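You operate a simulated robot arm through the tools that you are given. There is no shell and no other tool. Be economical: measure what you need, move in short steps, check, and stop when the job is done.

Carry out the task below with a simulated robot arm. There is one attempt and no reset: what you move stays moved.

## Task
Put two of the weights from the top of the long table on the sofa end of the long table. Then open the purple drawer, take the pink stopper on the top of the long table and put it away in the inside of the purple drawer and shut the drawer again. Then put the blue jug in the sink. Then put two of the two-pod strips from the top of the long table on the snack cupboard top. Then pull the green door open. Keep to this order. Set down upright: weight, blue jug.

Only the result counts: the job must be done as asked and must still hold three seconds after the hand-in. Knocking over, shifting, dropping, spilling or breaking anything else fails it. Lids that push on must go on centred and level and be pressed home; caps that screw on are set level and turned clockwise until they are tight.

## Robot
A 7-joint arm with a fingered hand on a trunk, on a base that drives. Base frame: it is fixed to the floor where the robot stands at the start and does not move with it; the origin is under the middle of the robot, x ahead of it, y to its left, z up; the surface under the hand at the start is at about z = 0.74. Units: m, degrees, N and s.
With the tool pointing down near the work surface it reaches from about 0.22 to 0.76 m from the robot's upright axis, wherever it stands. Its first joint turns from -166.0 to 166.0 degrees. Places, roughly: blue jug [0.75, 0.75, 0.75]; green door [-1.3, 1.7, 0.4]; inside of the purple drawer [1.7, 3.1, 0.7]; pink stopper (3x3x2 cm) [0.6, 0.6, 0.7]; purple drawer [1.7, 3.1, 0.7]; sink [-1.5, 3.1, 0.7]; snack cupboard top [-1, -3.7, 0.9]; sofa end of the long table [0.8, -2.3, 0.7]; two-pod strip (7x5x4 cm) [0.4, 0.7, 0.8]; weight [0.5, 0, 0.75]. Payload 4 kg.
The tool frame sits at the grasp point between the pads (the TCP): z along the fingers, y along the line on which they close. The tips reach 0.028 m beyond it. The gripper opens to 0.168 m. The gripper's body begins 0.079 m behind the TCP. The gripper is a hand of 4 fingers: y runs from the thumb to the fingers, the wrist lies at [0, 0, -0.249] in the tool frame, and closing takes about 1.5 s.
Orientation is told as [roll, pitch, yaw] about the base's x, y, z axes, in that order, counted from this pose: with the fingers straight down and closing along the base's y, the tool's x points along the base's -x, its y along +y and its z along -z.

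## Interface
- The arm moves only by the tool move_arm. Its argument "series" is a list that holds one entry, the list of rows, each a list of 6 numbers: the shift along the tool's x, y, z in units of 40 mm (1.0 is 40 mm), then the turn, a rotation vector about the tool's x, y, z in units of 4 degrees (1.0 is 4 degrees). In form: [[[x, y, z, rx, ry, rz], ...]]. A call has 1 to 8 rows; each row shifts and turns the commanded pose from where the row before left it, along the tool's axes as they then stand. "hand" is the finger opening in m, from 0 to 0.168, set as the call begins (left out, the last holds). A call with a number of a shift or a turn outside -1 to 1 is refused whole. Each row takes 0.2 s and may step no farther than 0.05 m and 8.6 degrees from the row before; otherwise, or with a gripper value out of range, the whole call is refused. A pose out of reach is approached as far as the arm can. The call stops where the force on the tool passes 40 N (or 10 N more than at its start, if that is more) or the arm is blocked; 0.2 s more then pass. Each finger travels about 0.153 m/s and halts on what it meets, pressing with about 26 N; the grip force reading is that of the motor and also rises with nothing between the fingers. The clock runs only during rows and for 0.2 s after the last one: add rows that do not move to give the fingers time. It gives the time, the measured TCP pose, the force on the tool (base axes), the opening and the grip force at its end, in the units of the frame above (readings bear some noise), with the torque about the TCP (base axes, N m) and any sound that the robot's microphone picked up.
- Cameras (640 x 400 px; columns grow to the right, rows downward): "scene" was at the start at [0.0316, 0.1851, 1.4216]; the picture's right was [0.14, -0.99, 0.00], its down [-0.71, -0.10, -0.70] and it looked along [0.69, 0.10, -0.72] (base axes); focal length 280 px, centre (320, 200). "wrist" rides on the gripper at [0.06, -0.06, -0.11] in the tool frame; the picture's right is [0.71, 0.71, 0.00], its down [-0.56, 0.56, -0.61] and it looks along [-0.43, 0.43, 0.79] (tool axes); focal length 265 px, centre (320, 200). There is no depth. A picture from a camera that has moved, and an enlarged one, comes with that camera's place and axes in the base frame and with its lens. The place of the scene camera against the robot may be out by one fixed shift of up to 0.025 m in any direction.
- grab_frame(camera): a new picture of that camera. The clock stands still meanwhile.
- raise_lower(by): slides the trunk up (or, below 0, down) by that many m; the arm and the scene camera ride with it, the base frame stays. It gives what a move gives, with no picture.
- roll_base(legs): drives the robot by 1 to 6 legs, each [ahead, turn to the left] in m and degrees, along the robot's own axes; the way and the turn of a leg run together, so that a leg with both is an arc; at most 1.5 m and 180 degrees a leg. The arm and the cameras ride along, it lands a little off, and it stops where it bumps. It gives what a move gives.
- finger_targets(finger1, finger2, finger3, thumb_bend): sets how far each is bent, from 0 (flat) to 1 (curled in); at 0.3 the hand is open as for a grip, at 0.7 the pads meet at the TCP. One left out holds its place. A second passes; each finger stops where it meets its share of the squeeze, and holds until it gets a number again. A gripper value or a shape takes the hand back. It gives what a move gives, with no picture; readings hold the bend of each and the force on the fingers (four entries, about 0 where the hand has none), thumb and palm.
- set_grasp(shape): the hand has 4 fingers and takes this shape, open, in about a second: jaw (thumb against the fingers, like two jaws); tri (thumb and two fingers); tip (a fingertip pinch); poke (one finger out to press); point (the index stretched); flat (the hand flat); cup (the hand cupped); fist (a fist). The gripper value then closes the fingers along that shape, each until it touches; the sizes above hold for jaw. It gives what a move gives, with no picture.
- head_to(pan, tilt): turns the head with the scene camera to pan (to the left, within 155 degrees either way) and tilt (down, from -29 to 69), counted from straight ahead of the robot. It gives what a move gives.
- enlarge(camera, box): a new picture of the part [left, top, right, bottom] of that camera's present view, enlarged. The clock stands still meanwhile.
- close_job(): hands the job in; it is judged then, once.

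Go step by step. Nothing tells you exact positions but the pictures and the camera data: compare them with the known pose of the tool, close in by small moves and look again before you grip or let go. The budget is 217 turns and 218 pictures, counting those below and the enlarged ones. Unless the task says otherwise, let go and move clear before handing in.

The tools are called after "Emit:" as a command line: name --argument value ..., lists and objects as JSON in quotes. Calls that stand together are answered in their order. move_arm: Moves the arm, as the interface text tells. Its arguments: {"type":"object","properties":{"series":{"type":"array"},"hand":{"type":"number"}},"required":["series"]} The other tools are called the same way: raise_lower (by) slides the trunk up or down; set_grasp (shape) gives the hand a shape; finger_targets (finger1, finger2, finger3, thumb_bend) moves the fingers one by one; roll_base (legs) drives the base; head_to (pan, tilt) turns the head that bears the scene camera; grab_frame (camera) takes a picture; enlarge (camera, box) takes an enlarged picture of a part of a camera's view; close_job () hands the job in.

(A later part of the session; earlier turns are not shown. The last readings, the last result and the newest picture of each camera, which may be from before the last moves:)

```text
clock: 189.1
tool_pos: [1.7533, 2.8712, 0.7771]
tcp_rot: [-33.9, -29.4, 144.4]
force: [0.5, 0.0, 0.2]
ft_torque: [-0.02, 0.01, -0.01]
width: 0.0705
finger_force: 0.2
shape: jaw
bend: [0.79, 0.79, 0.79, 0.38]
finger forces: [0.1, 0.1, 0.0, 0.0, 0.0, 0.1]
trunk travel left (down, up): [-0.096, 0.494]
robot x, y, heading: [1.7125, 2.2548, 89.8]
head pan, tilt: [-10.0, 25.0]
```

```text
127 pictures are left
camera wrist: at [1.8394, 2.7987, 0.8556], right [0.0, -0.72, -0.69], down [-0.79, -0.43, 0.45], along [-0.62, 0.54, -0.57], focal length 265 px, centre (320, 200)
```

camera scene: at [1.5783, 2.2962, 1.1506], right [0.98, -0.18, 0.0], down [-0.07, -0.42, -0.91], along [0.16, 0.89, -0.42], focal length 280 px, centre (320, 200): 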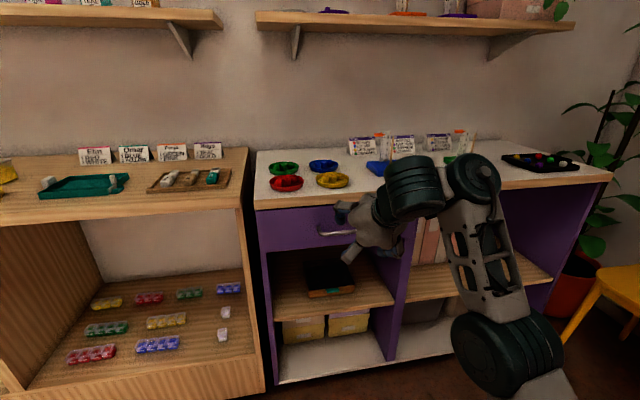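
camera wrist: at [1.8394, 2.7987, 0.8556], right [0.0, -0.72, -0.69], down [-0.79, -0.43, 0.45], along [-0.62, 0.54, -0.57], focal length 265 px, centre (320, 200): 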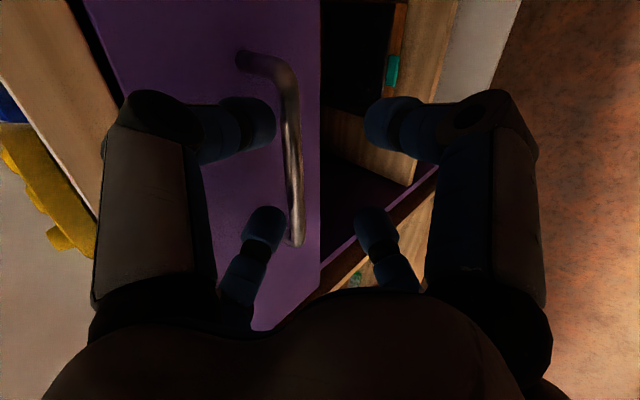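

Emit:
move_arm --series '[[[-0.16, -0.17, 0.24, 0, 0, 0], [0, 0, 0, 0, 0, 0]]]'

Emit:
raise_lower --by -0.01

Emit:
grab_frame --camera "wrist"

Emit:
enlarge --camera "scene" --box '[280, 160, 440, 260]'

```text
clock: 189.7
tool_pos: [1.755, 2.8878, 0.7758]
tcp_rot: [-33.9, -29.3, 144.4]
force: [-0.3, -0.4, 0.2]
ft_torque: [0.0, -0.04, -0.01]
width: 0.0704
finger_force: 0.0
shape: jaw
bend: [0.79, 0.79, 0.79, 0.38]
finger forces: [0.1, 0.0, 0.0, 0.1, 0.0, 0.1]
trunk travel left (down, up): [-0.096, 0.494]
robot x, y, heading: [1.7106, 2.2554, 90.0]
head pan, tilt: [-10.0, 25.0]
```

```text
clock: 190.2
tool_pos: [1.7547, 2.8869, 0.7645]
tcp_rot: [-34.0, -29.3, 144.4]
force: [-0.4, -0.7, 0.0]
ft_torque: [-0.04, 0.01, 0.02]
width: 0.0704
finger_force: 0.0
shape: jaw
bend: [0.79, 0.79, 0.79, 0.38]
finger forces: [0.1, 0.0, 0.0, 0.0, 0.1, 0.0]
trunk travel left (down, up): [-0.086, 0.504]
robot x, y, heading: [1.7136, 2.2574, 89.8]
head pan, tilt: [-10.0, 25.0]
```

```text
126 pictures are left
camera wrist: at [1.8396, 2.8122, 0.8453], right [0.0, -0.72, -0.69], down [-0.79, -0.43, 0.45], along [-0.62, 0.54, -0.57], focal length 265 px, centre (320, 200)
```

wrist: 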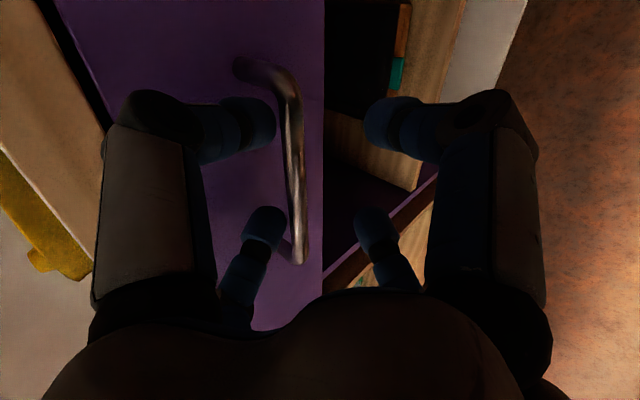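

```text
4.00 times, centred on (360, 210) of scene
camera zoom: at [1.5783, 2.2963, 1.0896], right [0.98, -0.18, 0.0], down [-0.07, -0.42, -0.91], along [0.16, 0.89, -0.42], focal length 1121 px, centre (160, 160)
```

zoom: 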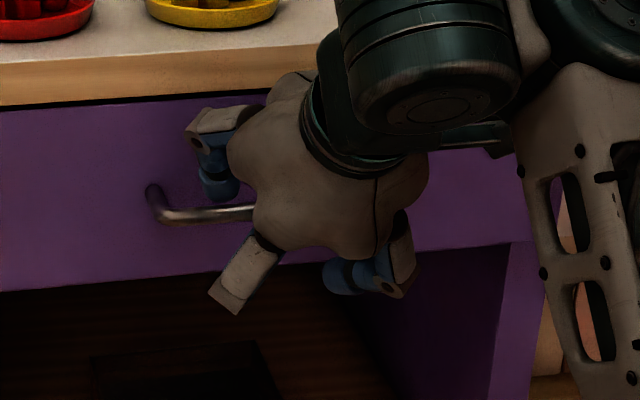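

The upper fingertips sit just above and behind the bar. Lower a little more.

Emit:
raise_lower --by -0.014

Emit:
grab_frame --camera "wrist"

Emit:
enlarge --camera "scene" --box '[290, 150, 410, 225]'

```text
clock: 190.8
tool_pos: [1.7551, 2.8864, 0.7515]
tcp_rot: [-34.0, -29.3, 144.3]
force: [-0.1, 2.7, 3.6]
ft_torque: [0.07, -0.04, 0.03]
width: 0.0473
finger_force: 0.9
shape: jaw
bend: [0.7, 0.7, 0.36, 0.36]
finger forces: [0.0, 0.0, 2.0, 0.0, 2.4, 0.0]
trunk travel left (down, up): [-0.072, 0.518]
robot x, y, heading: [1.7138, 2.2542, 89.5]
head pan, tilt: [-10.0, 25.0]
```

```text
124 pictures are left
camera wrist: at [1.8395, 2.8122, 0.8314], right [0.0, -0.72, -0.69], down [-0.79, -0.43, 0.45], along [-0.62, 0.54, -0.57], focal length 265 px, centre (320, 200)
```

wrist: 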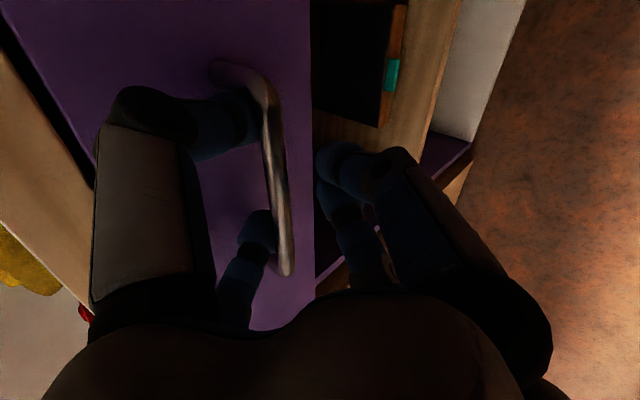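

```text
5.33 times, centred on (350, 188) of scene
camera zoom: at [1.5783, 2.2962, 1.0756], right [0.98, -0.18, 0.0], down [-0.07, -0.42, -0.91], along [0.16, 0.89, -0.42], focal length 1494 px, centre (160, 267)
```

zoom: 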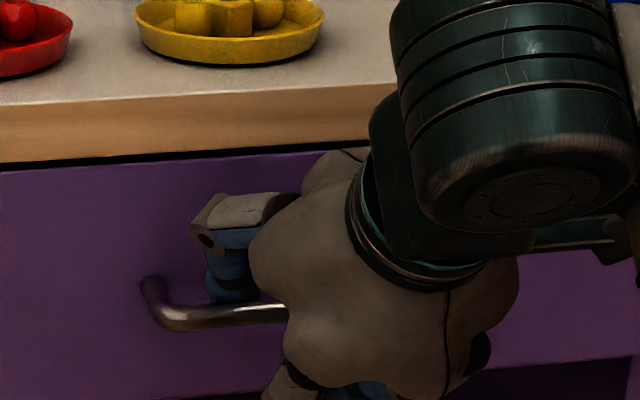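

The upper fingers now touch the bar from behind/above. Close the hand on it.

Emit:
move_arm --series '[[[0, 0, 0, 0, 0, 0], [0, 0, 0, 0, 0, 0], [0, 0, 0, 0, 0, 0], [0, 0, 0, 0, 0, 0], [0, 0, 0, 0, 0, 0], [0, 0, 0, 0, 0, 0]]]' --hand 0.0

Emit:
grab_frame --camera "wrist"

Emit:
enlarge --camera "scene" --box '[290, 150, 410, 225]'

```text
clock: 192.2
tool_pos: [1.7552, 2.886, 0.7513]
tcp_rot: [-33.9, -29.4, 144.4]
force: [0.4, -0.8, 0.0]
ft_torque: [-0.01, -0.02, -0.04]
width: 0.0191
finger_force: 25.9
shape: jaw
bend: [0.7, 0.7, 0.84, 0.97]
finger forces: [0.0, 0.0, 0.1, 0.0, 0.0, 0.1]
trunk travel left (down, up): [-0.072, 0.518]
robot x, y, heading: [1.7119, 2.2557, 89.8]
head pan, tilt: [-10.0, 25.0]
```

```text
122 pictures are left
camera wrist: at [1.8396, 2.8122, 0.8314], right [0.0, -0.72, -0.69], down [-0.79, -0.43, 0.45], along [-0.62, 0.54, -0.57], focal length 265 px, centre (320, 200)
```

wrist: 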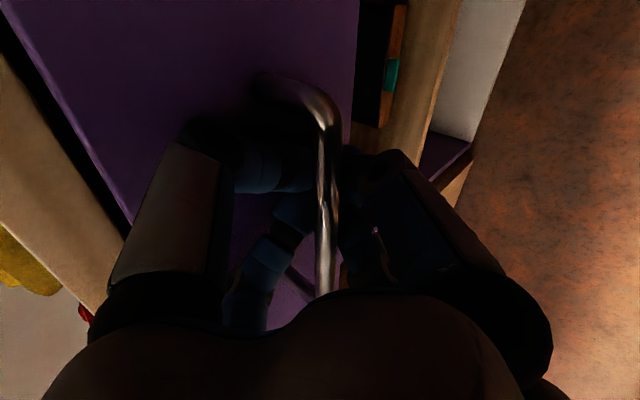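

```text
5.33 times, centred on (350, 188) of scene
camera zoom: at [1.5783, 2.2962, 1.0756], right [0.98, -0.18, 0.0], down [-0.07, -0.42, -0.91], along [0.16, 0.89, -0.42], focal length 1494 px, centre (160, 267)
```

zoom: 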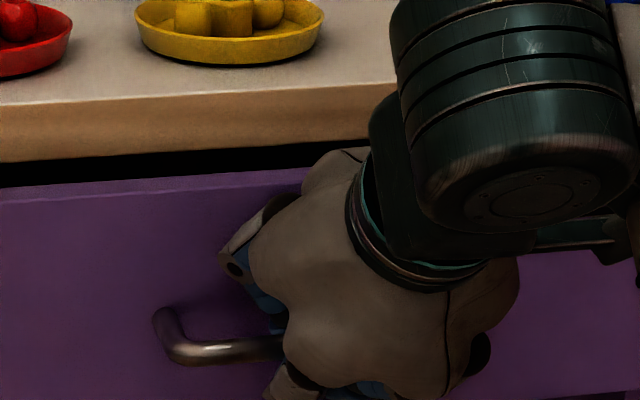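

The fingers hooked the bar and the drawer has already started to open. Pull by backing the base.

Emit:
roll_base --legs '[[-0.2, 0]]'

Emit:
grab_frame --camera "wrist"

Emit:
head_to --pan -10 --tilt 30

Emit:
grab_frame --camera "scene"

```text
clock: 193.9
tool_pos: [1.7538, 2.6833, 0.7511]
tcp_rot: [-33.9, -29.3, 144.4]
force: [0.1, 0.3, 0.3]
ft_torque: [0.03, 0.01, 0.01]
width: 0.0187
finger_force: 26.1
shape: jaw
bend: [0.7, 0.7, 0.83, 0.97]
finger forces: [0.0, 0.0, 0.0, 0.0, 0.0, 0.2]
trunk travel left (down, up): [-0.072, 0.518]
robot x, y, heading: [1.7135, 2.0507, 89.9]
head pan, tilt: [-10.0, 25.0]
```

```text
120 pictures are left
camera wrist: at [1.8396, 2.6094, 0.8314], right [0.0, -0.72, -0.69], down [-0.79, -0.43, 0.45], along [-0.62, 0.54, -0.57], focal length 265 px, centre (320, 200)
```

wrist: 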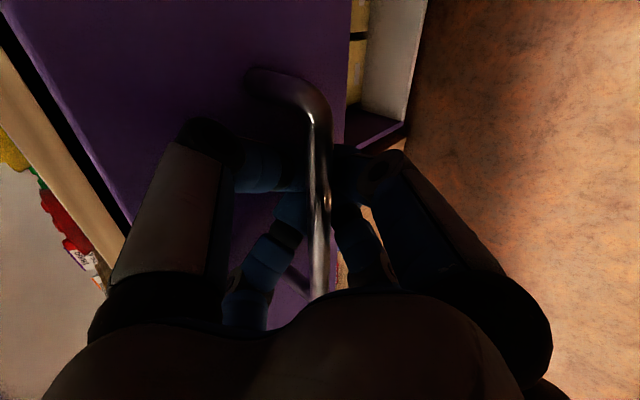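

```text
clock: 194.5
tool_pos: [1.7539, 2.6824, 0.7513]
tcp_rot: [-33.9, -29.4, 144.5]
force: [-0.2, 0.5, 0.7]
ft_torque: [-0.01, 0.02, 0.02]
width: 0.0186
finger_force: 25.9
shape: jaw
bend: [0.7, 0.7, 0.83, 0.97]
finger forces: [0.0, 0.0, 0.1, 0.0, 0.0, 0.0]
trunk travel left (down, up): [-0.072, 0.518]
robot x, y, heading: [1.7108, 2.0552, 90.0]
head pan, tilt: [-10.0, 30.0]
```

```text
119 pictures are left
camera scene: at [1.5776, 2.092, 1.0677], right [0.98, -0.18, 0.0], down [-0.09, -0.49, -0.87], along [0.15, 0.85, -0.5], focal length 280 px, centre (320, 200)
```

scene: 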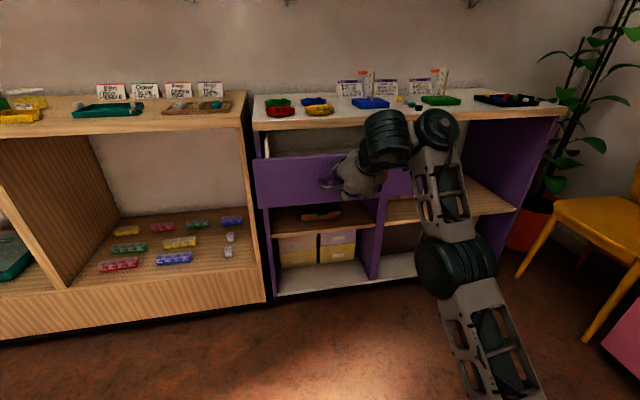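

The drawer is open by about 0.22 m. Open the fingers and lift out diagonally.

Emit:
move_arm --series '[[[0, 0, 0, 0, 0, 0], [0, 0, 0, 0, 0, 0], [0, 0, 0, 0, 0, 0], [0, 0, 0, 0, 0, 0]]]' --hand 0.07

Emit:
grab_frame --camera "wrist"

Emit:
raise_lower --by 0.05

Emit:
grab_frame --camera "wrist"

```text
clock: 195.5
tool_pos: [1.7557, 2.6835, 0.7511]
tcp_rot: [-33.9, -29.3, 144.4]
force: [-1.0, 0.0, 0.1]
ft_torque: [-0.01, 0.0, 0.01]
width: 0.0694
finger_force: 0.0
shape: jaw
bend: [0.79, 0.79, 0.79, 0.39]
finger forces: [0.0, 0.1, 0.0, 0.1, 0.0, 0.0]
trunk travel left (down, up): [-0.072, 0.518]
robot x, y, heading: [1.7163, 2.0556, 89.9]
head pan, tilt: [-10.0, 30.0]
```

```text
118 pictures are left
camera wrist: at [1.8396, 2.6094, 0.8314], right [0.0, -0.72, -0.69], down [-0.79, -0.43, 0.45], along [-0.62, 0.54, -0.57], focal length 265 px, centre (320, 200)
```

wrist: 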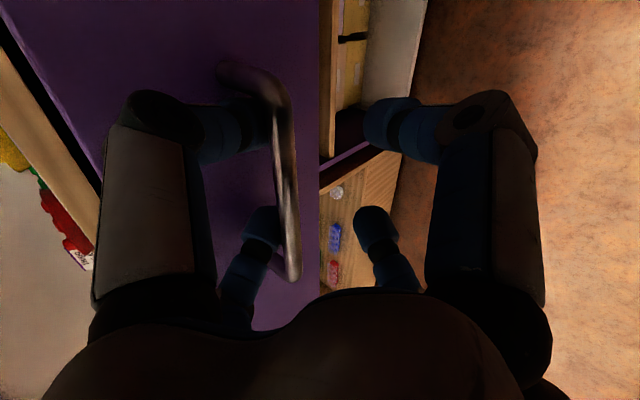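

```text
clock: 196.4
tool_pos: [1.7538, 2.6833, 0.8008]
tcp_rot: [-33.9, -29.2, 144.3]
force: [0.0, -0.7, -0.6]
ft_torque: [-0.01, 0.0, 0.01]
width: 0.0699
finger_force: 0.2
shape: jaw
bend: [0.79, 0.79, 0.79, 0.39]
finger forces: [0.1, 0.1, 0.1, 0.0, 0.0, 0.0]
trunk travel left (down, up): [-0.122, 0.468]
robot x, y, heading: [1.7122, 2.0594, 89.8]
head pan, tilt: [-10.0, 30.0]
```

```text
117 pictures are left
camera wrist: at [1.8396, 2.6094, 0.8814], right [0.0, -0.72, -0.69], down [-0.79, -0.43, 0.45], along [-0.62, 0.54, -0.57], focal length 265 px, centre (320, 200)
```

wrist: 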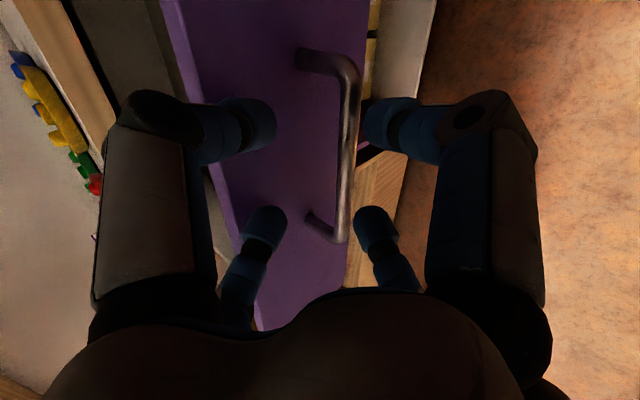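

Clear above the bar. Back away, raise the trunk and level the hand again.

Emit:
roll_base --legs '[[-0.15, 0]]'

Emit:
raise_lower --by 0.4

Emit:
move_arm --series '[[[0, 0, 0, 0, 0, 1], [0, 0, 0, 0, 0, 1], [0, 0, 0, 0, 0, 1], [0, 0, 0, 0, 0, 1], [0, 0, 0, 0, 0, 1], [0, 0, 0, 0, 0, 1], [0, 0, 0, 0, 0, 1], [0, 0, 0, 0, 0, 1]]]' --hand 0.09

Emit:
move_arm --series '[[[0, 0, 0, 0, 0, 1], [0, 0, 0, 0, 0, 1], [0, 0, 0, 0, 0, 1], [0, 0, 0, 0, 1, 0.3], [0, 0, 0, 0, 1, 0], [0, 0, 0, 0, 1, 0], [0, 0, 0, 0, 1, 0], [0, 0, 0, 0, 1, 0]]]'

Emit:
move_arm --series '[[[0, 0, 0, 0, 1, 0], [0, 0, 0, 0, 1, 0], [0, 0, 0, 0, 1, 0], [0, 0, 0, 0, 1, 0], [0, 0, 0, 0, 1, 0], [0, 0, 0, 0, 1, 0]]]'

Emit:
head_to --pan 0 --tilt 45

Emit:
grab_frame --camera "scene"

```text
clock: 197.8
tool_pos: [1.7545, 2.5317, 0.8013]
tcp_rot: [-33.9, -29.2, 144.4]
force: [0.4, -0.6, -0.2]
ft_torque: [0.0, 0.04, 0.0]
width: 0.0697
finger_force: 0.0
shape: jaw
bend: [0.79, 0.79, 0.79, 0.39]
finger forces: [0.1, 0.0, 0.0, 0.0, 0.0, 0.0]
trunk travel left (down, up): [-0.122, 0.468]
robot x, y, heading: [1.7158, 1.9019, 89.6]
head pan, tilt: [-10.0, 30.0]
```

```text
clock: 201.7
tool_pos: [1.7549, 2.5333, 1.2013]
tcp_rot: [-33.8, -29.3, 144.3]
force: [0.1, 0.2, -0.1]
ft_torque: [-0.01, 0.0, -0.02]
width: 0.0697
finger_force: 0.0
shape: jaw
bend: [0.79, 0.79, 0.79, 0.39]
finger forces: [0.0, 0.0, 0.0, 0.0, 0.0, 0.0]
trunk travel left (down, up): [-0.522, 0.068]
robot x, y, heading: [1.7126, 1.9033, 89.8]
head pan, tilt: [-10.0, 30.0]
```

```text
clock: 203.4
tool_pos: [1.7544, 2.5333, 1.2013]
tcp_rot: [-11.9, -42.3, 107.8]
force: [-0.3, 0.0, 0.4]
ft_torque: [-0.04, -0.01, -0.02]
width: 0.0892
finger_force: 0.1
shape: jaw
bend: [0.33, 0.33, 0.33, 0.33]
finger forces: [0.1, 0.1, 0.0, 0.0, 0.0, 0.1]
trunk travel left (down, up): [-0.522, 0.068]
robot x, y, heading: [1.7116, 1.9015, 90.0]
head pan, tilt: [-10.0, 30.0]
```

```text
clock: 205.2
tool_pos: [1.7539, 2.5314, 1.1998]
tcp_rot: [0.2, -23.6, 90.1]
force: [0.4, 0.5, -0.2]
ft_torque: [-0.04, 0.05, 0.01]
width: 0.0892
finger_force: 0.1
shape: jaw
bend: [0.33, 0.33, 0.33, 0.33]
finger forces: [0.1, 0.0, 0.0, 0.0, 0.0, 0.0]
trunk travel left (down, up): [-0.522, 0.068]
robot x, y, heading: [1.7133, 1.8994, 90.1]
head pan, tilt: [-10.0, 30.0]
```

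```text
clock: 206.7
tool_pos: [1.7547, 2.4948, 1.197]
tcp_rot: [0.3, -3.5, 90.1]
force: [0.4, 0.2, -0.1]
ft_torque: [0.03, -0.02, 0.02]
width: 0.0894
finger_force: 0.1
shape: jaw
bend: [0.33, 0.33, 0.33, 0.33]
finger forces: [0.0, 0.0, 0.1, 0.1, 0.1, 0.0]
out of reach, approached as far as the arm can: row 4, 5, 6
trunk travel left (down, up): [-0.522, 0.068]
robot x, y, heading: [1.712, 1.9053, 89.9]
head pan, tilt: [-10.0, 30.0]
```

```text
clock: 207.4
tool_pos: [1.7564, 2.495, 1.1951]
tcp_rot: [0.2, -3.5, 90.0]
force: [0.1, 0.1, 0.3]
ft_torque: [-0.01, 0.0, -0.02]
width: 0.0896
finger_force: 0.1
shape: jaw
bend: [0.33, 0.33, 0.33, 0.33]
finger forces: [0.0, 0.1, 0.1, 0.0, 0.1, 0.1]
trunk travel left (down, up): [-0.522, 0.068]
robot x, y, heading: [1.7064, 1.9019, 89.8]
head pan, tilt: [0.0, 45.0]
```

```text
116 pictures are left
camera scene: at [1.5614, 1.9335, 1.4951], right [1.0, 0.0, 0.0], down [0.0, -0.71, -0.71], along [0.0, 0.71, -0.71], focal length 280 px, centre (320, 200)
```

scene: 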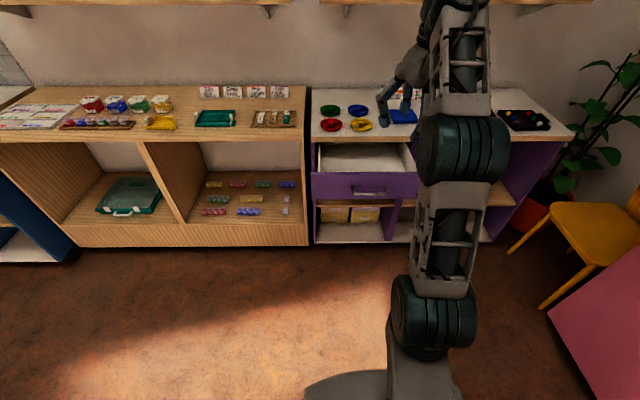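

The drawer stands open. Now drive back to the table front for the pink stopper.

Emit:
roll_base --legs '[[0, 82], [1.5, 0], [0.2, 0], [0, 98], [1.5, 0], [0, 90]]'

Emit:
head_to --pan 5 --tilt 50

Emit:
grab_frame --camera "scene"

```text
clock: 234.6
tool_pos: [0.6192, 0.6001, 1.1956]
tcp_rot: [0.2, -3.6, 0.5]
force: [0.1, -0.1, -0.2]
ft_torque: [0.0, 0.03, -0.01]
width: 0.0894
finger_force: 0.0
shape: jaw
bend: [0.33, 0.33, 0.33, 0.33]
finger forces: [0.1, 0.0, 0.0, 0.0, 0.0, 0.1]
trunk travel left (down, up): [-0.522, 0.068]
robot x, y, heading: [0.0279, 0.6399, 0.3]
head pan, tilt: [0.0, 45.0]
```

```text
clock: 235.3
tool_pos: [0.619, 0.6002, 1.1972]
tcp_rot: [0.3, -3.6, 0.5]
force: [-1.0, 1.1, 0.8]
ft_torque: [0.01, 0.0, -0.05]
width: 0.0895
finger_force: 0.1
shape: jaw
bend: [0.33, 0.33, 0.33, 0.33]
finger forces: [0.0, 0.0, 0.0, 0.1, 0.1, 0.0]
trunk travel left (down, up): [-0.522, 0.068]
robot x, y, heading: [0.0255, 0.6401, -0.0]
head pan, tilt: [5.0, 50.0]
```

```text
115 pictures are left
camera scene: at [0.0548, 0.8155, 1.4882], right [0.09, -1.0, 0.0], down [-0.76, -0.07, -0.64], along [0.64, 0.06, -0.77], focal length 280 px, centre (320, 200)
```

scene: 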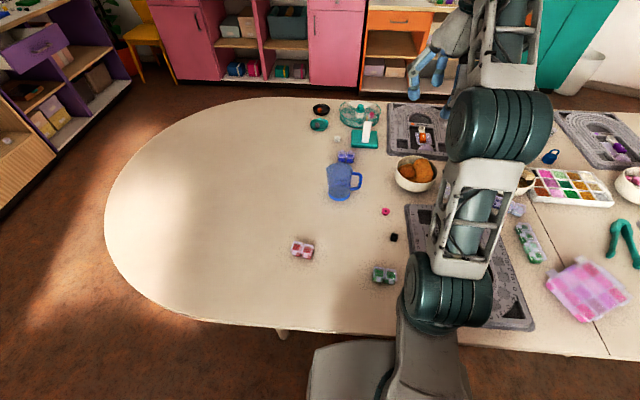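

Clear view: pink stopper ≈ [0.641, 0.653], jug ≈ [0.71, 0.81], pod strips red [0.47, 0.905], green [0.41, 0.67]. Lower the trunk and go above the stopper.

Emit:
raise_lower --by -0.06

Emit:
move_arm --series '[[[-0.28, 0.65, 0.5, 0, 0.9, 0], [-0.28, 0.65, 0.6, 0, 0, 0], [0, 0, 1, 0, 0, 0], [0, 0, 1, 0, 0, 0], [0, 0, 1, 0, 0, 0], [0, 0, 1, 0, 0, 0], [0, 0, 1, 0, 0, 0]]]'

Emit:
grab_frame --camera "wrist"

```text
clock: 236.3
tool_pos: [0.6176, 0.5982, 1.1375]
tcp_rot: [0.3, -3.7, 0.5]
force: [-0.4, 0.6, 0.6]
ft_torque: [-0.01, 0.0, 0.01]
width: 0.0894
finger_force: 0.0
shape: jaw
bend: [0.33, 0.33, 0.33, 0.33]
finger forces: [0.0, 0.0, 0.1, 0.0, 0.0, 0.1]
trunk travel left (down, up): [-0.462, 0.128]
robot x, y, heading: [0.028, 0.6387, 0.2]
head pan, tilt: [5.0, 50.0]
```

```text
clock: 237.9
tool_pos: [0.6355, 0.6449, 0.8918]
tcp_rot: [0.3, -0.1, 0.2]
force: [0.1, -2.2, 0.0]
ft_torque: [0.15, 0.03, 0.0]
width: 0.0897
finger_force: 0.0
shape: jaw
bend: [0.33, 0.33, 0.33, 0.33]
finger forces: [0.0, 0.1, 0.1, 0.0, 0.0, 0.1]
out of reach, approached as far as the arm can: row 1
trunk travel left (down, up): [-0.462, 0.128]
robot x, y, heading: [0.0284, 0.6372, 0.1]
head pan, tilt: [5.0, 50.0]
```

```text
114 pictures are left
camera wrist: at [0.5744, 0.5846, 1.0029], right [-0.71, 0.71, 0.0], down [0.56, 0.55, 0.62], along [0.44, 0.44, -0.79], focal length 265 px, centre (320, 200)
```

wrist: 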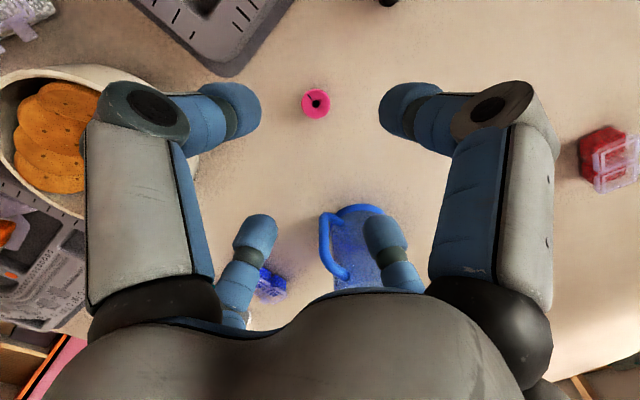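

Stopper at [0.634, 0.640]; hand is centred. Quick check of jug clearance before descending.

Emit:
enlarge --camera "scene" --box '[280, 90, 520, 240]'

```text
2.67 times, centred on (400, 165) of scene
camera zoom: at [0.055, 0.8117, 1.4287], right [0.09, -1.0, 0.0], down [-0.76, -0.07, -0.64], along [0.64, 0.06, -0.77], focal length 747 px, centre (107, 293)
```

zoom: 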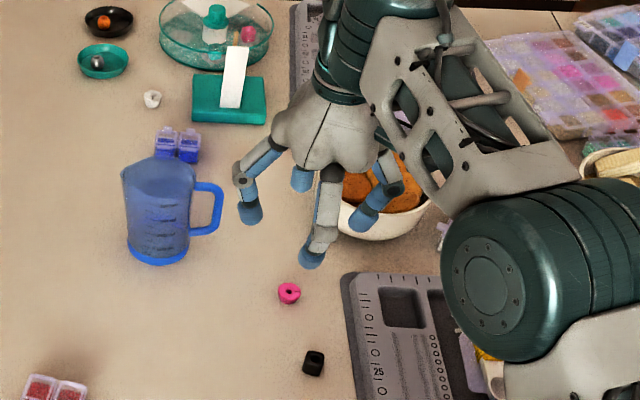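

Clear. Narrow the hand so the right finger avoids the tray, and descend.

Emit:
move_arm --series '[[[0.03, -0.1, 0, 0, 0, 0], [0, 0, 0.9, 0, 0, 0], [0, 0, 0.9, 0, 0, 0], [0, 0, 0, 0, 0, 0]]]' --hand 0.054

Emit:
grab_frame --camera "wrist"

```text
clock: 238.9
tool_pos: [0.6346, 0.6473, 0.8202]
tcp_rot: [0.2, -0.2, 0.5]
force: [-1.0, 0.7, -0.7]
ft_torque: [0.0, 0.0, -0.03]
width: 0.0545
finger_force: 0.1
shape: jaw
bend: [0.79, 0.79, 0.79, 0.44]
finger forces: [0.1, 0.1, 0.0, 0.0, 0.1, 0.0]
trunk travel left (down, up): [-0.462, 0.128]
robot x, y, heading: [0.0322, 0.6405, 0.1]
head pan, tilt: [5.0, 50.0]
```

```text
112 pictures are left
camera wrist: at [0.5729, 0.587, 0.9319], right [-0.71, 0.7, 0.0], down [0.55, 0.56, 0.62], along [0.43, 0.44, -0.79], focal length 265 px, centre (320, 200)
```

wrist: 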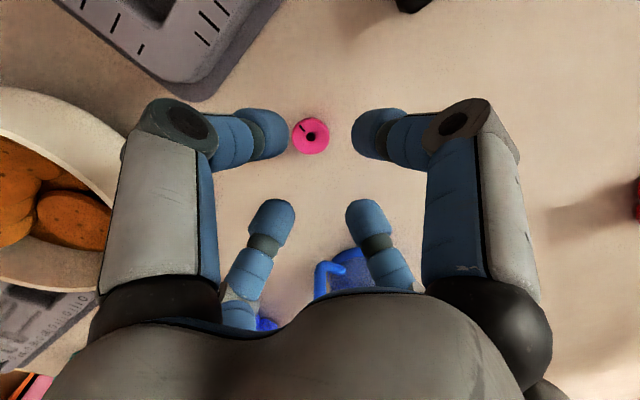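

Emit:
move_arm --series '[[[0.03, -0.2, 0, 0, 0, 0], [0, 0, 0.6, 0, 0, 0], [0, 0, 0.55, 0, 0, 0], [0, 0, 0, 0, 0, 0]]]'

Emit:
grab_frame --camera "wrist"

```text
clock: 239.9
tool_pos: [0.6319, 0.6387, 0.7751]
tcp_rot: [0.2, -0.1, 0.5]
force: [-0.4, -1.8, 0.4]
ft_torque: [0.04, -0.03, -0.04]
width: 0.0546
finger_force: 0.1
shape: jaw
bend: [0.79, 0.79, 0.79, 0.44]
finger forces: [0.1, 0.0, 0.0, 0.1, 0.1, 0.0]
trunk travel left (down, up): [-0.462, 0.128]
robot x, y, heading: [0.03, 0.6384, 0.0]
head pan, tilt: [5.0, 50.0]
```

```text
111 pictures are left
camera wrist: at [0.5716, 0.5788, 0.886], right [-0.71, 0.7, 0.0], down [0.55, 0.56, 0.62], along [0.43, 0.44, -0.79], focal length 265 px, centre (320, 200)
```

wrist: 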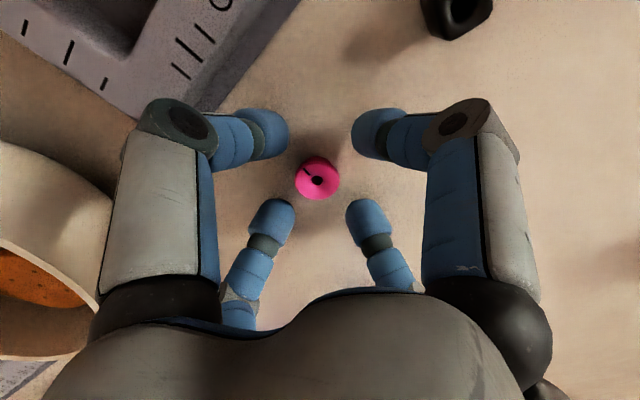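

Centred. Lower slightly and close.

Emit:
move_arm --series '[[[0, 0, 0.12, 0, 0, 0], [0, 0, 0, 0, 0, 0]]]'

Emit:
move_arm --series '[[[0, 0, 0, 0, 0, 0], [0, 0, 0, 0, 0, 0], [0, 0, 0, 0, 0, 0], [0, 0, 0, 0, 0, 0], [0, 0, 0, 0, 0, 0]]]' --hand 0.0

Emit:
move_arm --series '[[[0, 0, -0.5, 0, 0, 0], [0, 0, -1, 0, 0, 0], [0, 0, -1, 0, 0, 0], [0, 0, -1, 0, 0, 0], [0, 0, -1, 0, 0, 0], [0, 0, -1, 0, 0, 0], [0, 0, -1, 0, 0, 0], [0.8, 0, -0.5, 0, 0, 0]]]'

Emit:
grab_frame --camera "wrist"

```text
clock: 240.5
tool_pos: [0.6326, 0.6397, 0.7706]
tcp_rot: [0.2, -0.1, 0.6]
force: [0.1, -0.7, -0.7]
ft_torque: [-0.02, 0.0, 0.0]
width: 0.0541
finger_force: 0.1
shape: jaw
bend: [0.79, 0.79, 0.79, 0.44]
finger forces: [0.0, 0.0, 0.1, 0.1, 0.0, 0.0]
trunk travel left (down, up): [-0.462, 0.128]
robot x, y, heading: [0.026, 0.6366, 0.2]
head pan, tilt: [5.0, 50.0]
```

```text
clock: 241.7
tool_pos: [0.6322, 0.64, 0.7697]
tcp_rot: [0.2, -0.1, 0.5]
force: [-0.6, 0.3, 1.0]
ft_torque: [0.04, 0.01, 0.0]
width: 0.021
finger_force: 26.5
shape: jaw
bend: [0.75, 0.75, 0.75, 0.6]
finger forces: [23.4, 23.1, 22.9, 0.0, 22.3, 0.0]
trunk travel left (down, up): [-0.462, 0.128]
robot x, y, heading: [0.0279, 0.6411, 0.1]
head pan, tilt: [5.0, 50.0]
```

```text
clock: 243.5
tool_pos: [0.6002, 0.6387, 1.0514]
tcp_rot: [0.2, -0.1, 0.5]
force: [0.9, -0.2, 0.3]
ft_torque: [0.0, 0.02, -0.01]
width: 0.0212
finger_force: 25.9
shape: jaw
bend: [0.75, 0.75, 0.75, 0.6]
finger forces: [23.3, 22.7, 23.1, 0.0, 22.1, 0.1]
trunk travel left (down, up): [-0.462, 0.128]
robot x, y, heading: [0.0275, 0.6383, 0.2]
head pan, tilt: [5.0, 50.0]
```

```text
110 pictures are left
camera wrist: at [0.5385, 0.5775, 1.1617], right [-0.71, 0.7, 0.0], down [0.55, 0.56, 0.62], along [0.43, 0.44, -0.79], focal length 265 px, centre (320, 200)
```

wrist: 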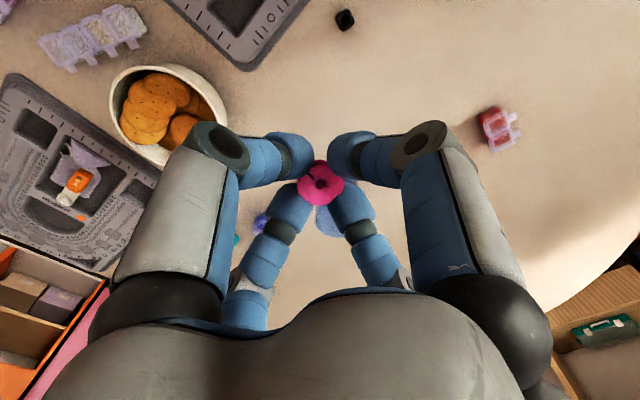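

Stopper held. Drive back to the open drawer.

Emit:
raise_lower --by 0.06

Emit:
roll_base --legs '[[0, -90], [-1.36, 0], [0, 90], [1.45, 0], [0, 55], [0.26, 0]]'

Emit:
roll_base --legs '[[0, 35]]'

Emit:
head_to --pan 0 --tilt 50

Emit:
grab_frame --camera "scene"

```text
clock: 244.5
tool_pos: [0.5994, 0.6378, 1.1109]
tcp_rot: [0.3, -0.1, 0.5]
force: [-0.2, 0.3, 0.0]
ft_torque: [-0.03, 0.02, 0.0]
width: 0.021
finger_force: 26.3
shape: jaw
bend: [0.75, 0.75, 0.75, 0.6]
finger forces: [23.5, 22.8, 23.0, 0.0, 22.1, 0.1]
trunk travel left (down, up): [-0.522, 0.068]
robot x, y, heading: [0.0272, 0.6404, 0.1]
head pan, tilt: [5.0, 50.0]
```

```text
clock: 269.6
tool_pos: [1.9157, 2.7027, 1.1108]
tcp_rot: [0.2, -0.1, 55.9]
force: [0.1, -0.4, -0.4]
ft_torque: [0.0, -0.03, -0.01]
width: 0.0209
finger_force: 26.1
shape: jaw
bend: [0.75, 0.75, 0.75, 0.6]
finger forces: [22.4, 22.7, 22.9, 0.0, 22.0, 0.1]
trunk travel left (down, up): [-0.522, 0.068]
robot x, y, heading: [1.59, 2.231, 55.6]
head pan, tilt: [5.0, 50.0]
```

```text
clock: 271.7
tool_pos: [1.5844, 2.8025, 1.11]
tcp_rot: [0.2, 0.0, 91.2]
force: [-0.3, -0.6, 1.4]
ft_torque: [-0.01, 0.01, 0.01]
width: 0.0212
finger_force: 26.2
shape: jaw
bend: [0.75, 0.75, 0.75, 0.6]
finger forces: [22.2, 22.7, 23.2, 0.0, 22.0, 0.1]
trunk travel left (down, up): [-0.522, 0.068]
robot x, y, heading: [1.5945, 2.2279, 90.7]
head pan, tilt: [5.0, 50.0]
```

```text
clock: 272.3
tool_pos: [1.5851, 2.8023, 1.1107]
tcp_rot: [0.2, 0.0, 91.1]
force: [-0.3, -0.4, 1.1]
ft_torque: [0.03, 0.03, -0.01]
width: 0.0209
finger_force: 26.0
shape: jaw
bend: [0.75, 0.75, 0.75, 0.6]
finger forces: [22.3, 22.7, 23.2, 0.0, 22.0, 0.0]
trunk travel left (down, up): [-0.522, 0.068]
robot x, y, heading: [1.5921, 2.2272, 90.7]
head pan, tilt: [0.0, 50.0]
```

```text
109 pictures are left
camera scene: at [1.4396, 2.2542, 1.4881], right [1.0, 0.01, 0.0], down [0.01, -0.77, -0.64], along [-0.01, 0.64, -0.77], focal length 280 px, centre (320, 200)
```

scene: 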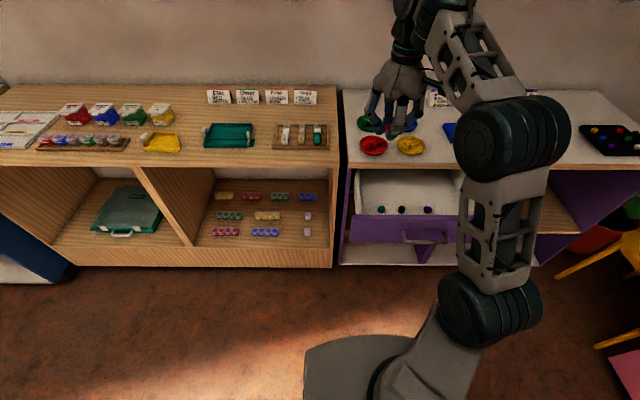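

The drawer holds three small stoppers near its front. Let me look closer at the interior.

Emit:
enlarge --camera "scene" --box '[330, 150, 490, 250]'

Emit:
grab_frame --camera "wrist"

```text
4.00 times, centred on (410, 200) of scene
camera zoom: at [1.4396, 2.2542, 1.4881], right [1.0, 0.01, 0.0], down [0.01, -0.77, -0.64], along [-0.01, 0.64, -0.77], focal length 1121 px, centre (-40, 200)
```

zoom: 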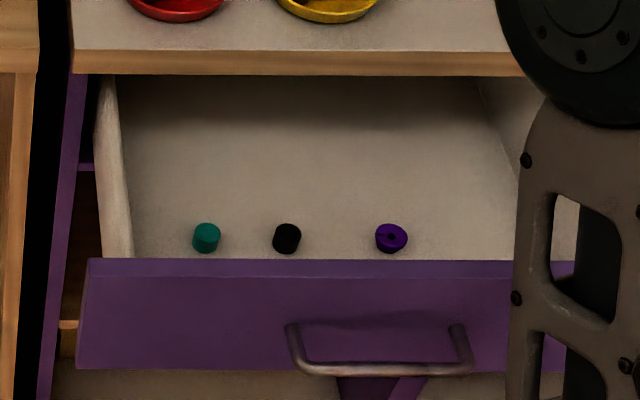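

```text
107 pictures are left
camera wrist: at [1.6464, 2.7449, 1.2214], right [-0.69, -0.72, 0.0], down [-0.57, 0.55, 0.62], along [-0.45, 0.43, -0.79], focal length 265 px, centre (320, 200)
```

wrist: 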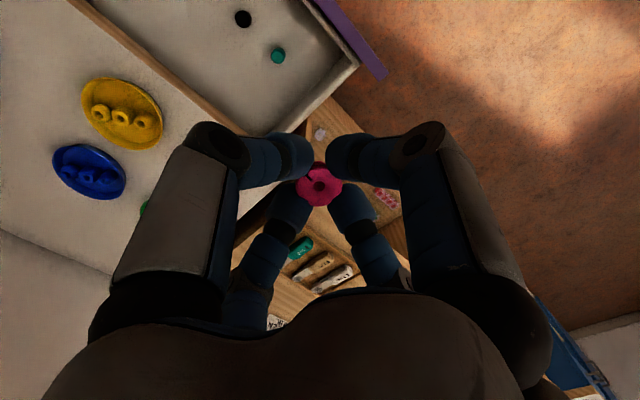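

Drawer floor ≈ z 0.70, stoppers at y≈2.857 (x 1.64, 1.72, 1.81). I'll drop ours at about (1.76, 2.83) with the hand turned 45° to fit between panel and counter.

Emit:
move_arm --series '[[[-0.14, -0.88, 0, 0, 0, 0], [-0.14, -0.88, 0, 0, 0, 0], [-0.14, -0.88, 0, 0, 0, 0], [-0.14, -0.88, 0, 0, 0, 0], [-0.14, -0.88, 0, 0, 0, 0], [0, 0, 0, 0, 0, 1], [0, 0, 0, 0, 0, 1], [0, 0, 0, 0, 0, 1]]]'

Emit:
move_arm --series '[[[0, 0, 0, 0, 0, 1], [0, 0, 0, 0, 0, 1], [0, 0, 0, 0, 0, 1], [0, 0, 0, 0, 0, 1], [0, 0, 0, 0, 0, 1], [0, 0, 0, 0, 0, 1], [0, 0, 0, 0, 0, 1], [0, 0, 0, 0, 0, 1]]]'

Emit:
grab_frame --camera "wrist"

Emit:
grab_frame --camera "scene"

```text
clock: 274.1
tool_pos: [1.7615, 2.8354, 1.1103]
tcp_rot: [0.3, 0.0, 78.9]
force: [-0.4, 0.0, 0.0]
ft_torque: [-0.02, 0.02, -0.01]
width: 0.0212
finger_force: 26.4
shape: jaw
bend: [0.76, 0.75, 0.75, 0.6]
finger forces: [22.4, 22.6, 23.2, 0.1, 21.9, 0.0]
trunk travel left (down, up): [-0.522, 0.068]
robot x, y, heading: [1.5906, 2.2315, 90.8]
head pan, tilt: [0.0, 50.0]
```

```text
clock: 275.9
tool_pos: [1.7614, 2.8351, 1.1092]
tcp_rot: [0.2, 0.2, 47.0]
force: [-0.2, 0.2, -0.7]
ft_torque: [0.01, 0.0, -0.01]
width: 0.021
finger_force: 26.0
shape: jaw
bend: [0.76, 0.75, 0.75, 0.6]
finger forces: [22.3, 22.5, 23.2, 0.1, 21.9, 0.0]
trunk travel left (down, up): [-0.522, 0.068]
robot x, y, heading: [1.5947, 2.2291, 91.0]
head pan, tilt: [0.0, 50.0]
```

```text
106 pictures are left
camera wrist: at [1.7632, 2.75, 1.2208], right [-1.0, -0.03, 0.0], down [-0.03, 0.79, 0.61], along [-0.02, 0.61, -0.79], focal length 265 px, centre (320, 200)
```

wrist: 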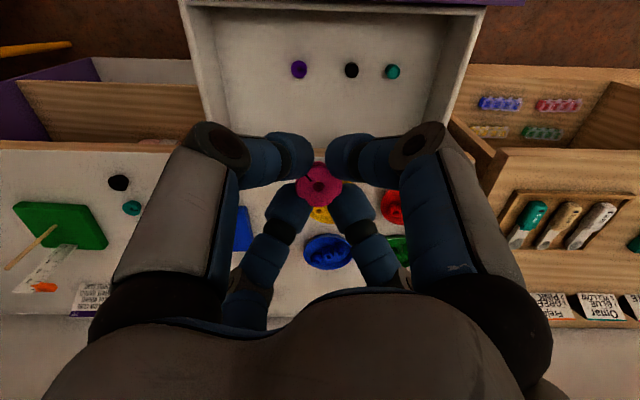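

```text
105 pictures are left
camera scene: at [1.4398, 2.2542, 1.4881], right [1.0, 0.01, 0.0], down [0.01, -0.77, -0.64], along [-0.01, 0.64, -0.77], focal length 280 px, centre (320, 200)
```

scene: 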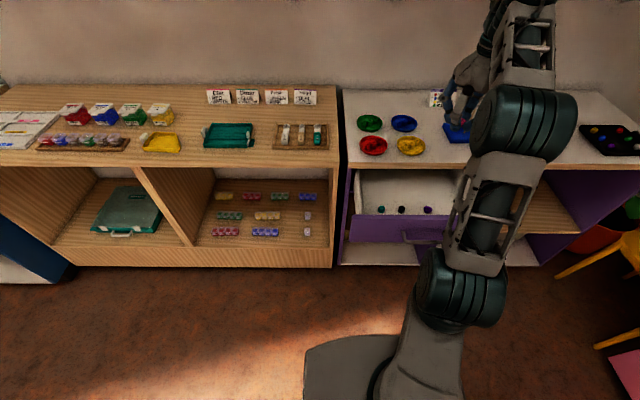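

Emit:
move_arm --series '[[[0.13, 0.25, 0.9, 0, 0, 0], [0, 0, 1, 0, 0, 0], [0, 0, 1, 0, 0, 0], [0, 0, 1, 0, 0, 0], [0, 0, 1, 0, 0, 0], [0, 0, 1, 0, 0, 0]]]'

Emit:
grab_frame --camera "wrist"

Emit:
enlarge --camera "scene" --box '[330, 120, 530, 245]'

```text
clock: 277.3
tool_pos: [1.7487, 2.8389, 0.8731]
tcp_rot: [0.2, 0.1, 47.1]
force: [-0.3, -0.2, -0.1]
ft_torque: [0.0, -0.03, 0.0]
width: 0.021
finger_force: 26.3
shape: jaw
bend: [0.76, 0.75, 0.75, 0.6]
finger forces: [21.6, 22.4, 24.3, 0.0, 21.2, 0.1]
trunk travel left (down, up): [-0.522, 0.068]
robot x, y, heading: [1.594, 2.2319, 90.3]
head pan, tilt: [0.0, 50.0]
```

```text
104 pictures are left
camera wrist: at [1.7522, 2.7526, 0.9839], right [-1.0, -0.04, 0.0], down [-0.03, 0.79, 0.62], along [-0.03, 0.62, -0.79], focal length 265 px, centre (320, 200)
```

wrist: 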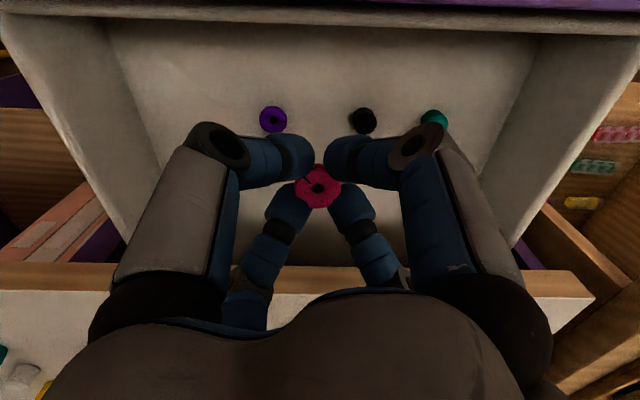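

```text
3.20 times, centred on (430, 182) of scene
camera zoom: at [1.4399, 2.2543, 1.4882], right [1.0, 0.01, 0.0], down [0.01, -0.77, -0.64], along [-0.01, 0.64, -0.77], focal length 897 px, centre (-32, 256)
```

zoom: 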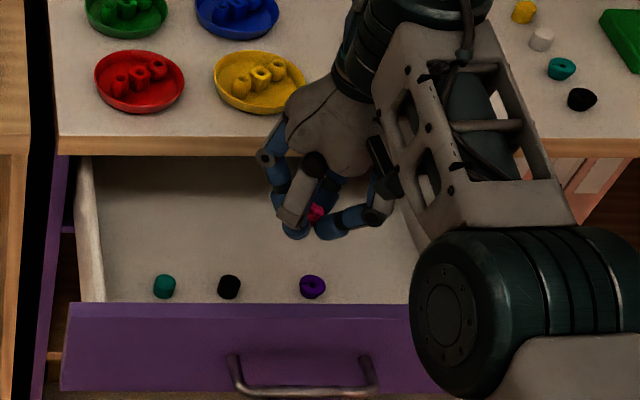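

Descend to just above the drawer floor.

Emit:
move_arm --series '[[[0, 0, 1, 0, 0, 0], [0, 0, 1, 0, 0, 0], [0, 0, 0.8, 0, 0, 0], [0, 0, 0, 0, 0, 0]]]'

Emit:
grab_frame --camera "wrist"

```text
clock: 278.3
tool_pos: [1.7497, 2.839, 0.766]
tcp_rot: [0.3, 0.1, 47.0]
force: [-0.2, -0.2, -0.3]
ft_torque: [0.01, 0.02, 0.03]
width: 0.0208
finger_force: 26.1
shape: jaw
bend: [0.76, 0.75, 0.75, 0.6]
finger forces: [21.4, 22.3, 24.4, 0.0, 20.9, 0.0]
out of reach, approached as far as the arm can: row 2
trunk travel left (down, up): [-0.522, 0.068]
robot x, y, heading: [1.5892, 2.2298, 90.8]
head pan, tilt: [0.0, 50.0]
```

```text
102 pictures are left
camera wrist: at [1.7525, 2.7543, 0.877], right [-1.0, -0.04, 0.0], down [-0.03, 0.79, 0.62], along [-0.03, 0.61, -0.79], focal length 265 px, centre (320, 200)
```

wrist: 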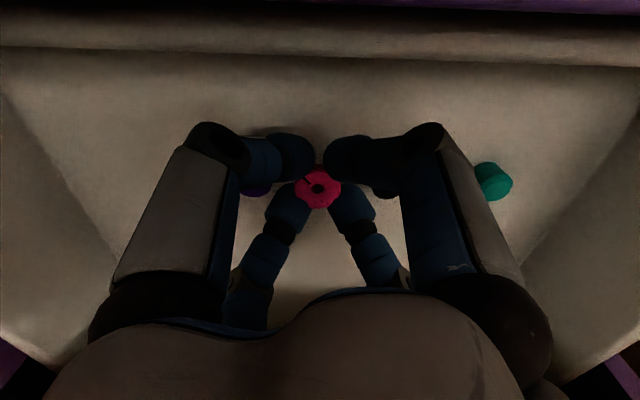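

Lower a touch with the trunk, then open just enough to release and lift.

Emit:
raise_lower --by -0.012

Emit:
move_arm --series '[[[0, 0, 0, 0, 0, 0], [0, 0, 0, 0, 0, 0], [0, 0, 0, 0, 0, 0]]]' --hand 0.036

Emit:
grab_frame --camera "wrist"

```text
clock: 278.9
tool_pos: [1.7502, 2.8389, 0.7543]
tcp_rot: [0.3, 0.2, 47.2]
force: [0.5, 0.2, 0.3]
ft_torque: [-0.01, -0.03, 0.01]
width: 0.0206
finger_force: 26.7
shape: jaw
bend: [0.76, 0.75, 0.75, 0.6]
finger forces: [21.4, 22.3, 24.5, 0.1, 21.0, 0.1]
trunk travel left (down, up): [-0.51, 0.08]
robot x, y, heading: [1.5944, 2.2344, 90.7]
head pan, tilt: [0.0, 50.0]
```

```text
clock: 279.7
tool_pos: [1.7507, 2.838, 0.7534]
tcp_rot: [0.3, 0.1, 47.1]
force: [-0.1, 0.5, -1.1]
ft_torque: [-0.04, -0.04, 0.0]
width: 0.0358
finger_force: 0.1
shape: jaw
bend: [0.77, 0.77, 0.77, 0.52]
finger forces: [0.1, 0.1, 0.0, 0.0, 0.0, 0.0]
trunk travel left (down, up): [-0.51, 0.08]
robot x, y, heading: [1.597, 2.2311, 90.8]
head pan, tilt: [0.0, 50.0]
```

```text
101 pictures are left
camera wrist: at [1.7525, 2.7542, 0.8654], right [-1.0, -0.04, 0.0], down [-0.03, 0.79, 0.62], along [-0.03, 0.61, -0.79], focal length 265 px, centre (320, 200)
```

wrist: 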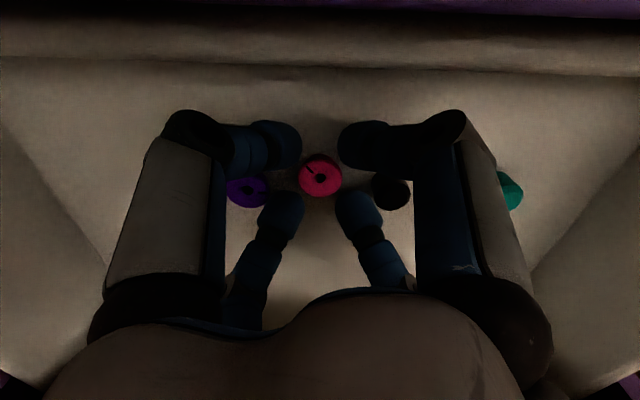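

The stopper sits in the drawer between the others. Lift out.

Emit:
move_arm --series '[[[0, 0, -0.5, 0, 0, 0], [0, 0, -1, 0, 0, 0], [0, 0, -1, 0, 0, 0], [0, 0, -1, 0, 0, 0], [0, 0, -1, 0, 0, 0], [0, 0, -1, 0, 0, 0], [0, 0, -1, 0, 0, 0]]]'

Emit:
grab_frame --camera "wrist"

Emit:
roll_base --legs '[[-0.35, 0]]'

Emit:
move_arm --series '[[[0, 0, 0, -0.95, -1, 0], [0, 0, 0, -0.95, -1, 0], [0, 0, 0, -0.95, -1, 0], [0, 0, 0, -0.95, -1, 0], [0, 0, 0, -0.95, -1, 0], [0, 0, 0, -0.95, -1, 0]]]' --hand 0.0

```text
clock: 281.3
tool_pos: [1.7495, 2.8376, 1.0149]
tcp_rot: [0.1, 0.2, 47.2]
force: [0.6, 0.0, 0.5]
ft_torque: [0.02, -0.02, -0.01]
width: 0.0359
finger_force: 0.1
shape: jaw
bend: [0.77, 0.77, 0.77, 0.52]
finger forces: [0.1, 0.0, 0.1, 0.0, 0.1, 0.0]
trunk travel left (down, up): [-0.51, 0.08]
robot x, y, heading: [1.5915, 2.2316, 91.1]
head pan, tilt: [0.0, 50.0]
```

```text
100 pictures are left
camera wrist: at [1.7518, 2.7531, 1.1249], right [-1.0, -0.04, 0.0], down [-0.03, 0.79, 0.61], along [-0.03, 0.61, -0.79], focal length 265 px, centre (320, 200)
```

wrist: 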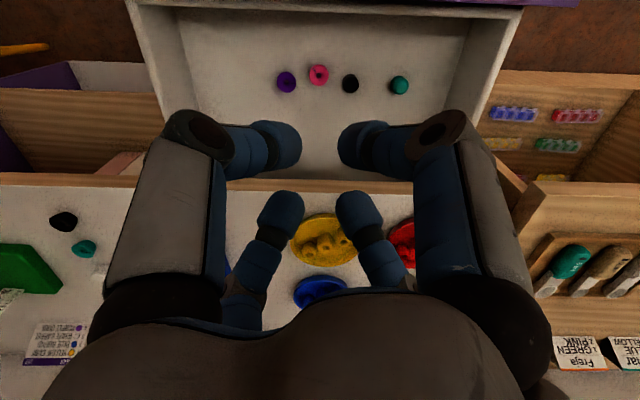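

```text
clock: 283.6
tool_pos: [1.755, 2.4899, 1.0146]
tcp_rot: [0.3, 0.1, 47.2]
force: [0.1, -0.1, -0.4]
ft_torque: [0.02, -0.02, -0.02]
width: 0.036
finger_force: 0.1
shape: jaw
bend: [0.77, 0.77, 0.77, 0.52]
finger forces: [0.1, 0.1, 0.1, 0.0, 0.1, 0.0]
trunk travel left (down, up): [-0.51, 0.08]
robot x, y, heading: [1.595, 1.8872, 90.8]
head pan, tilt: [0.0, 50.0]
```

```text
clock: 285.0
tool_pos: [1.7547, 2.4901, 1.0126]
tcp_rot: [24.4, -23.2, 41.9]
force: [0.0, 0.0, -1.1]
ft_torque: [0.0, 0.02, -0.03]
width: 0.0
finger_force: 25.5
shape: jaw
bend: [0.7, 0.7, 0.7, 0.7]
finger forces: [0.1, 0.0, 0.0, 0.1, 0.0, 0.0]
trunk travel left (down, up): [-0.51, 0.08]
robot x, y, heading: [1.5972, 1.8817, 90.5]
head pan, tilt: [0.0, 50.0]
```

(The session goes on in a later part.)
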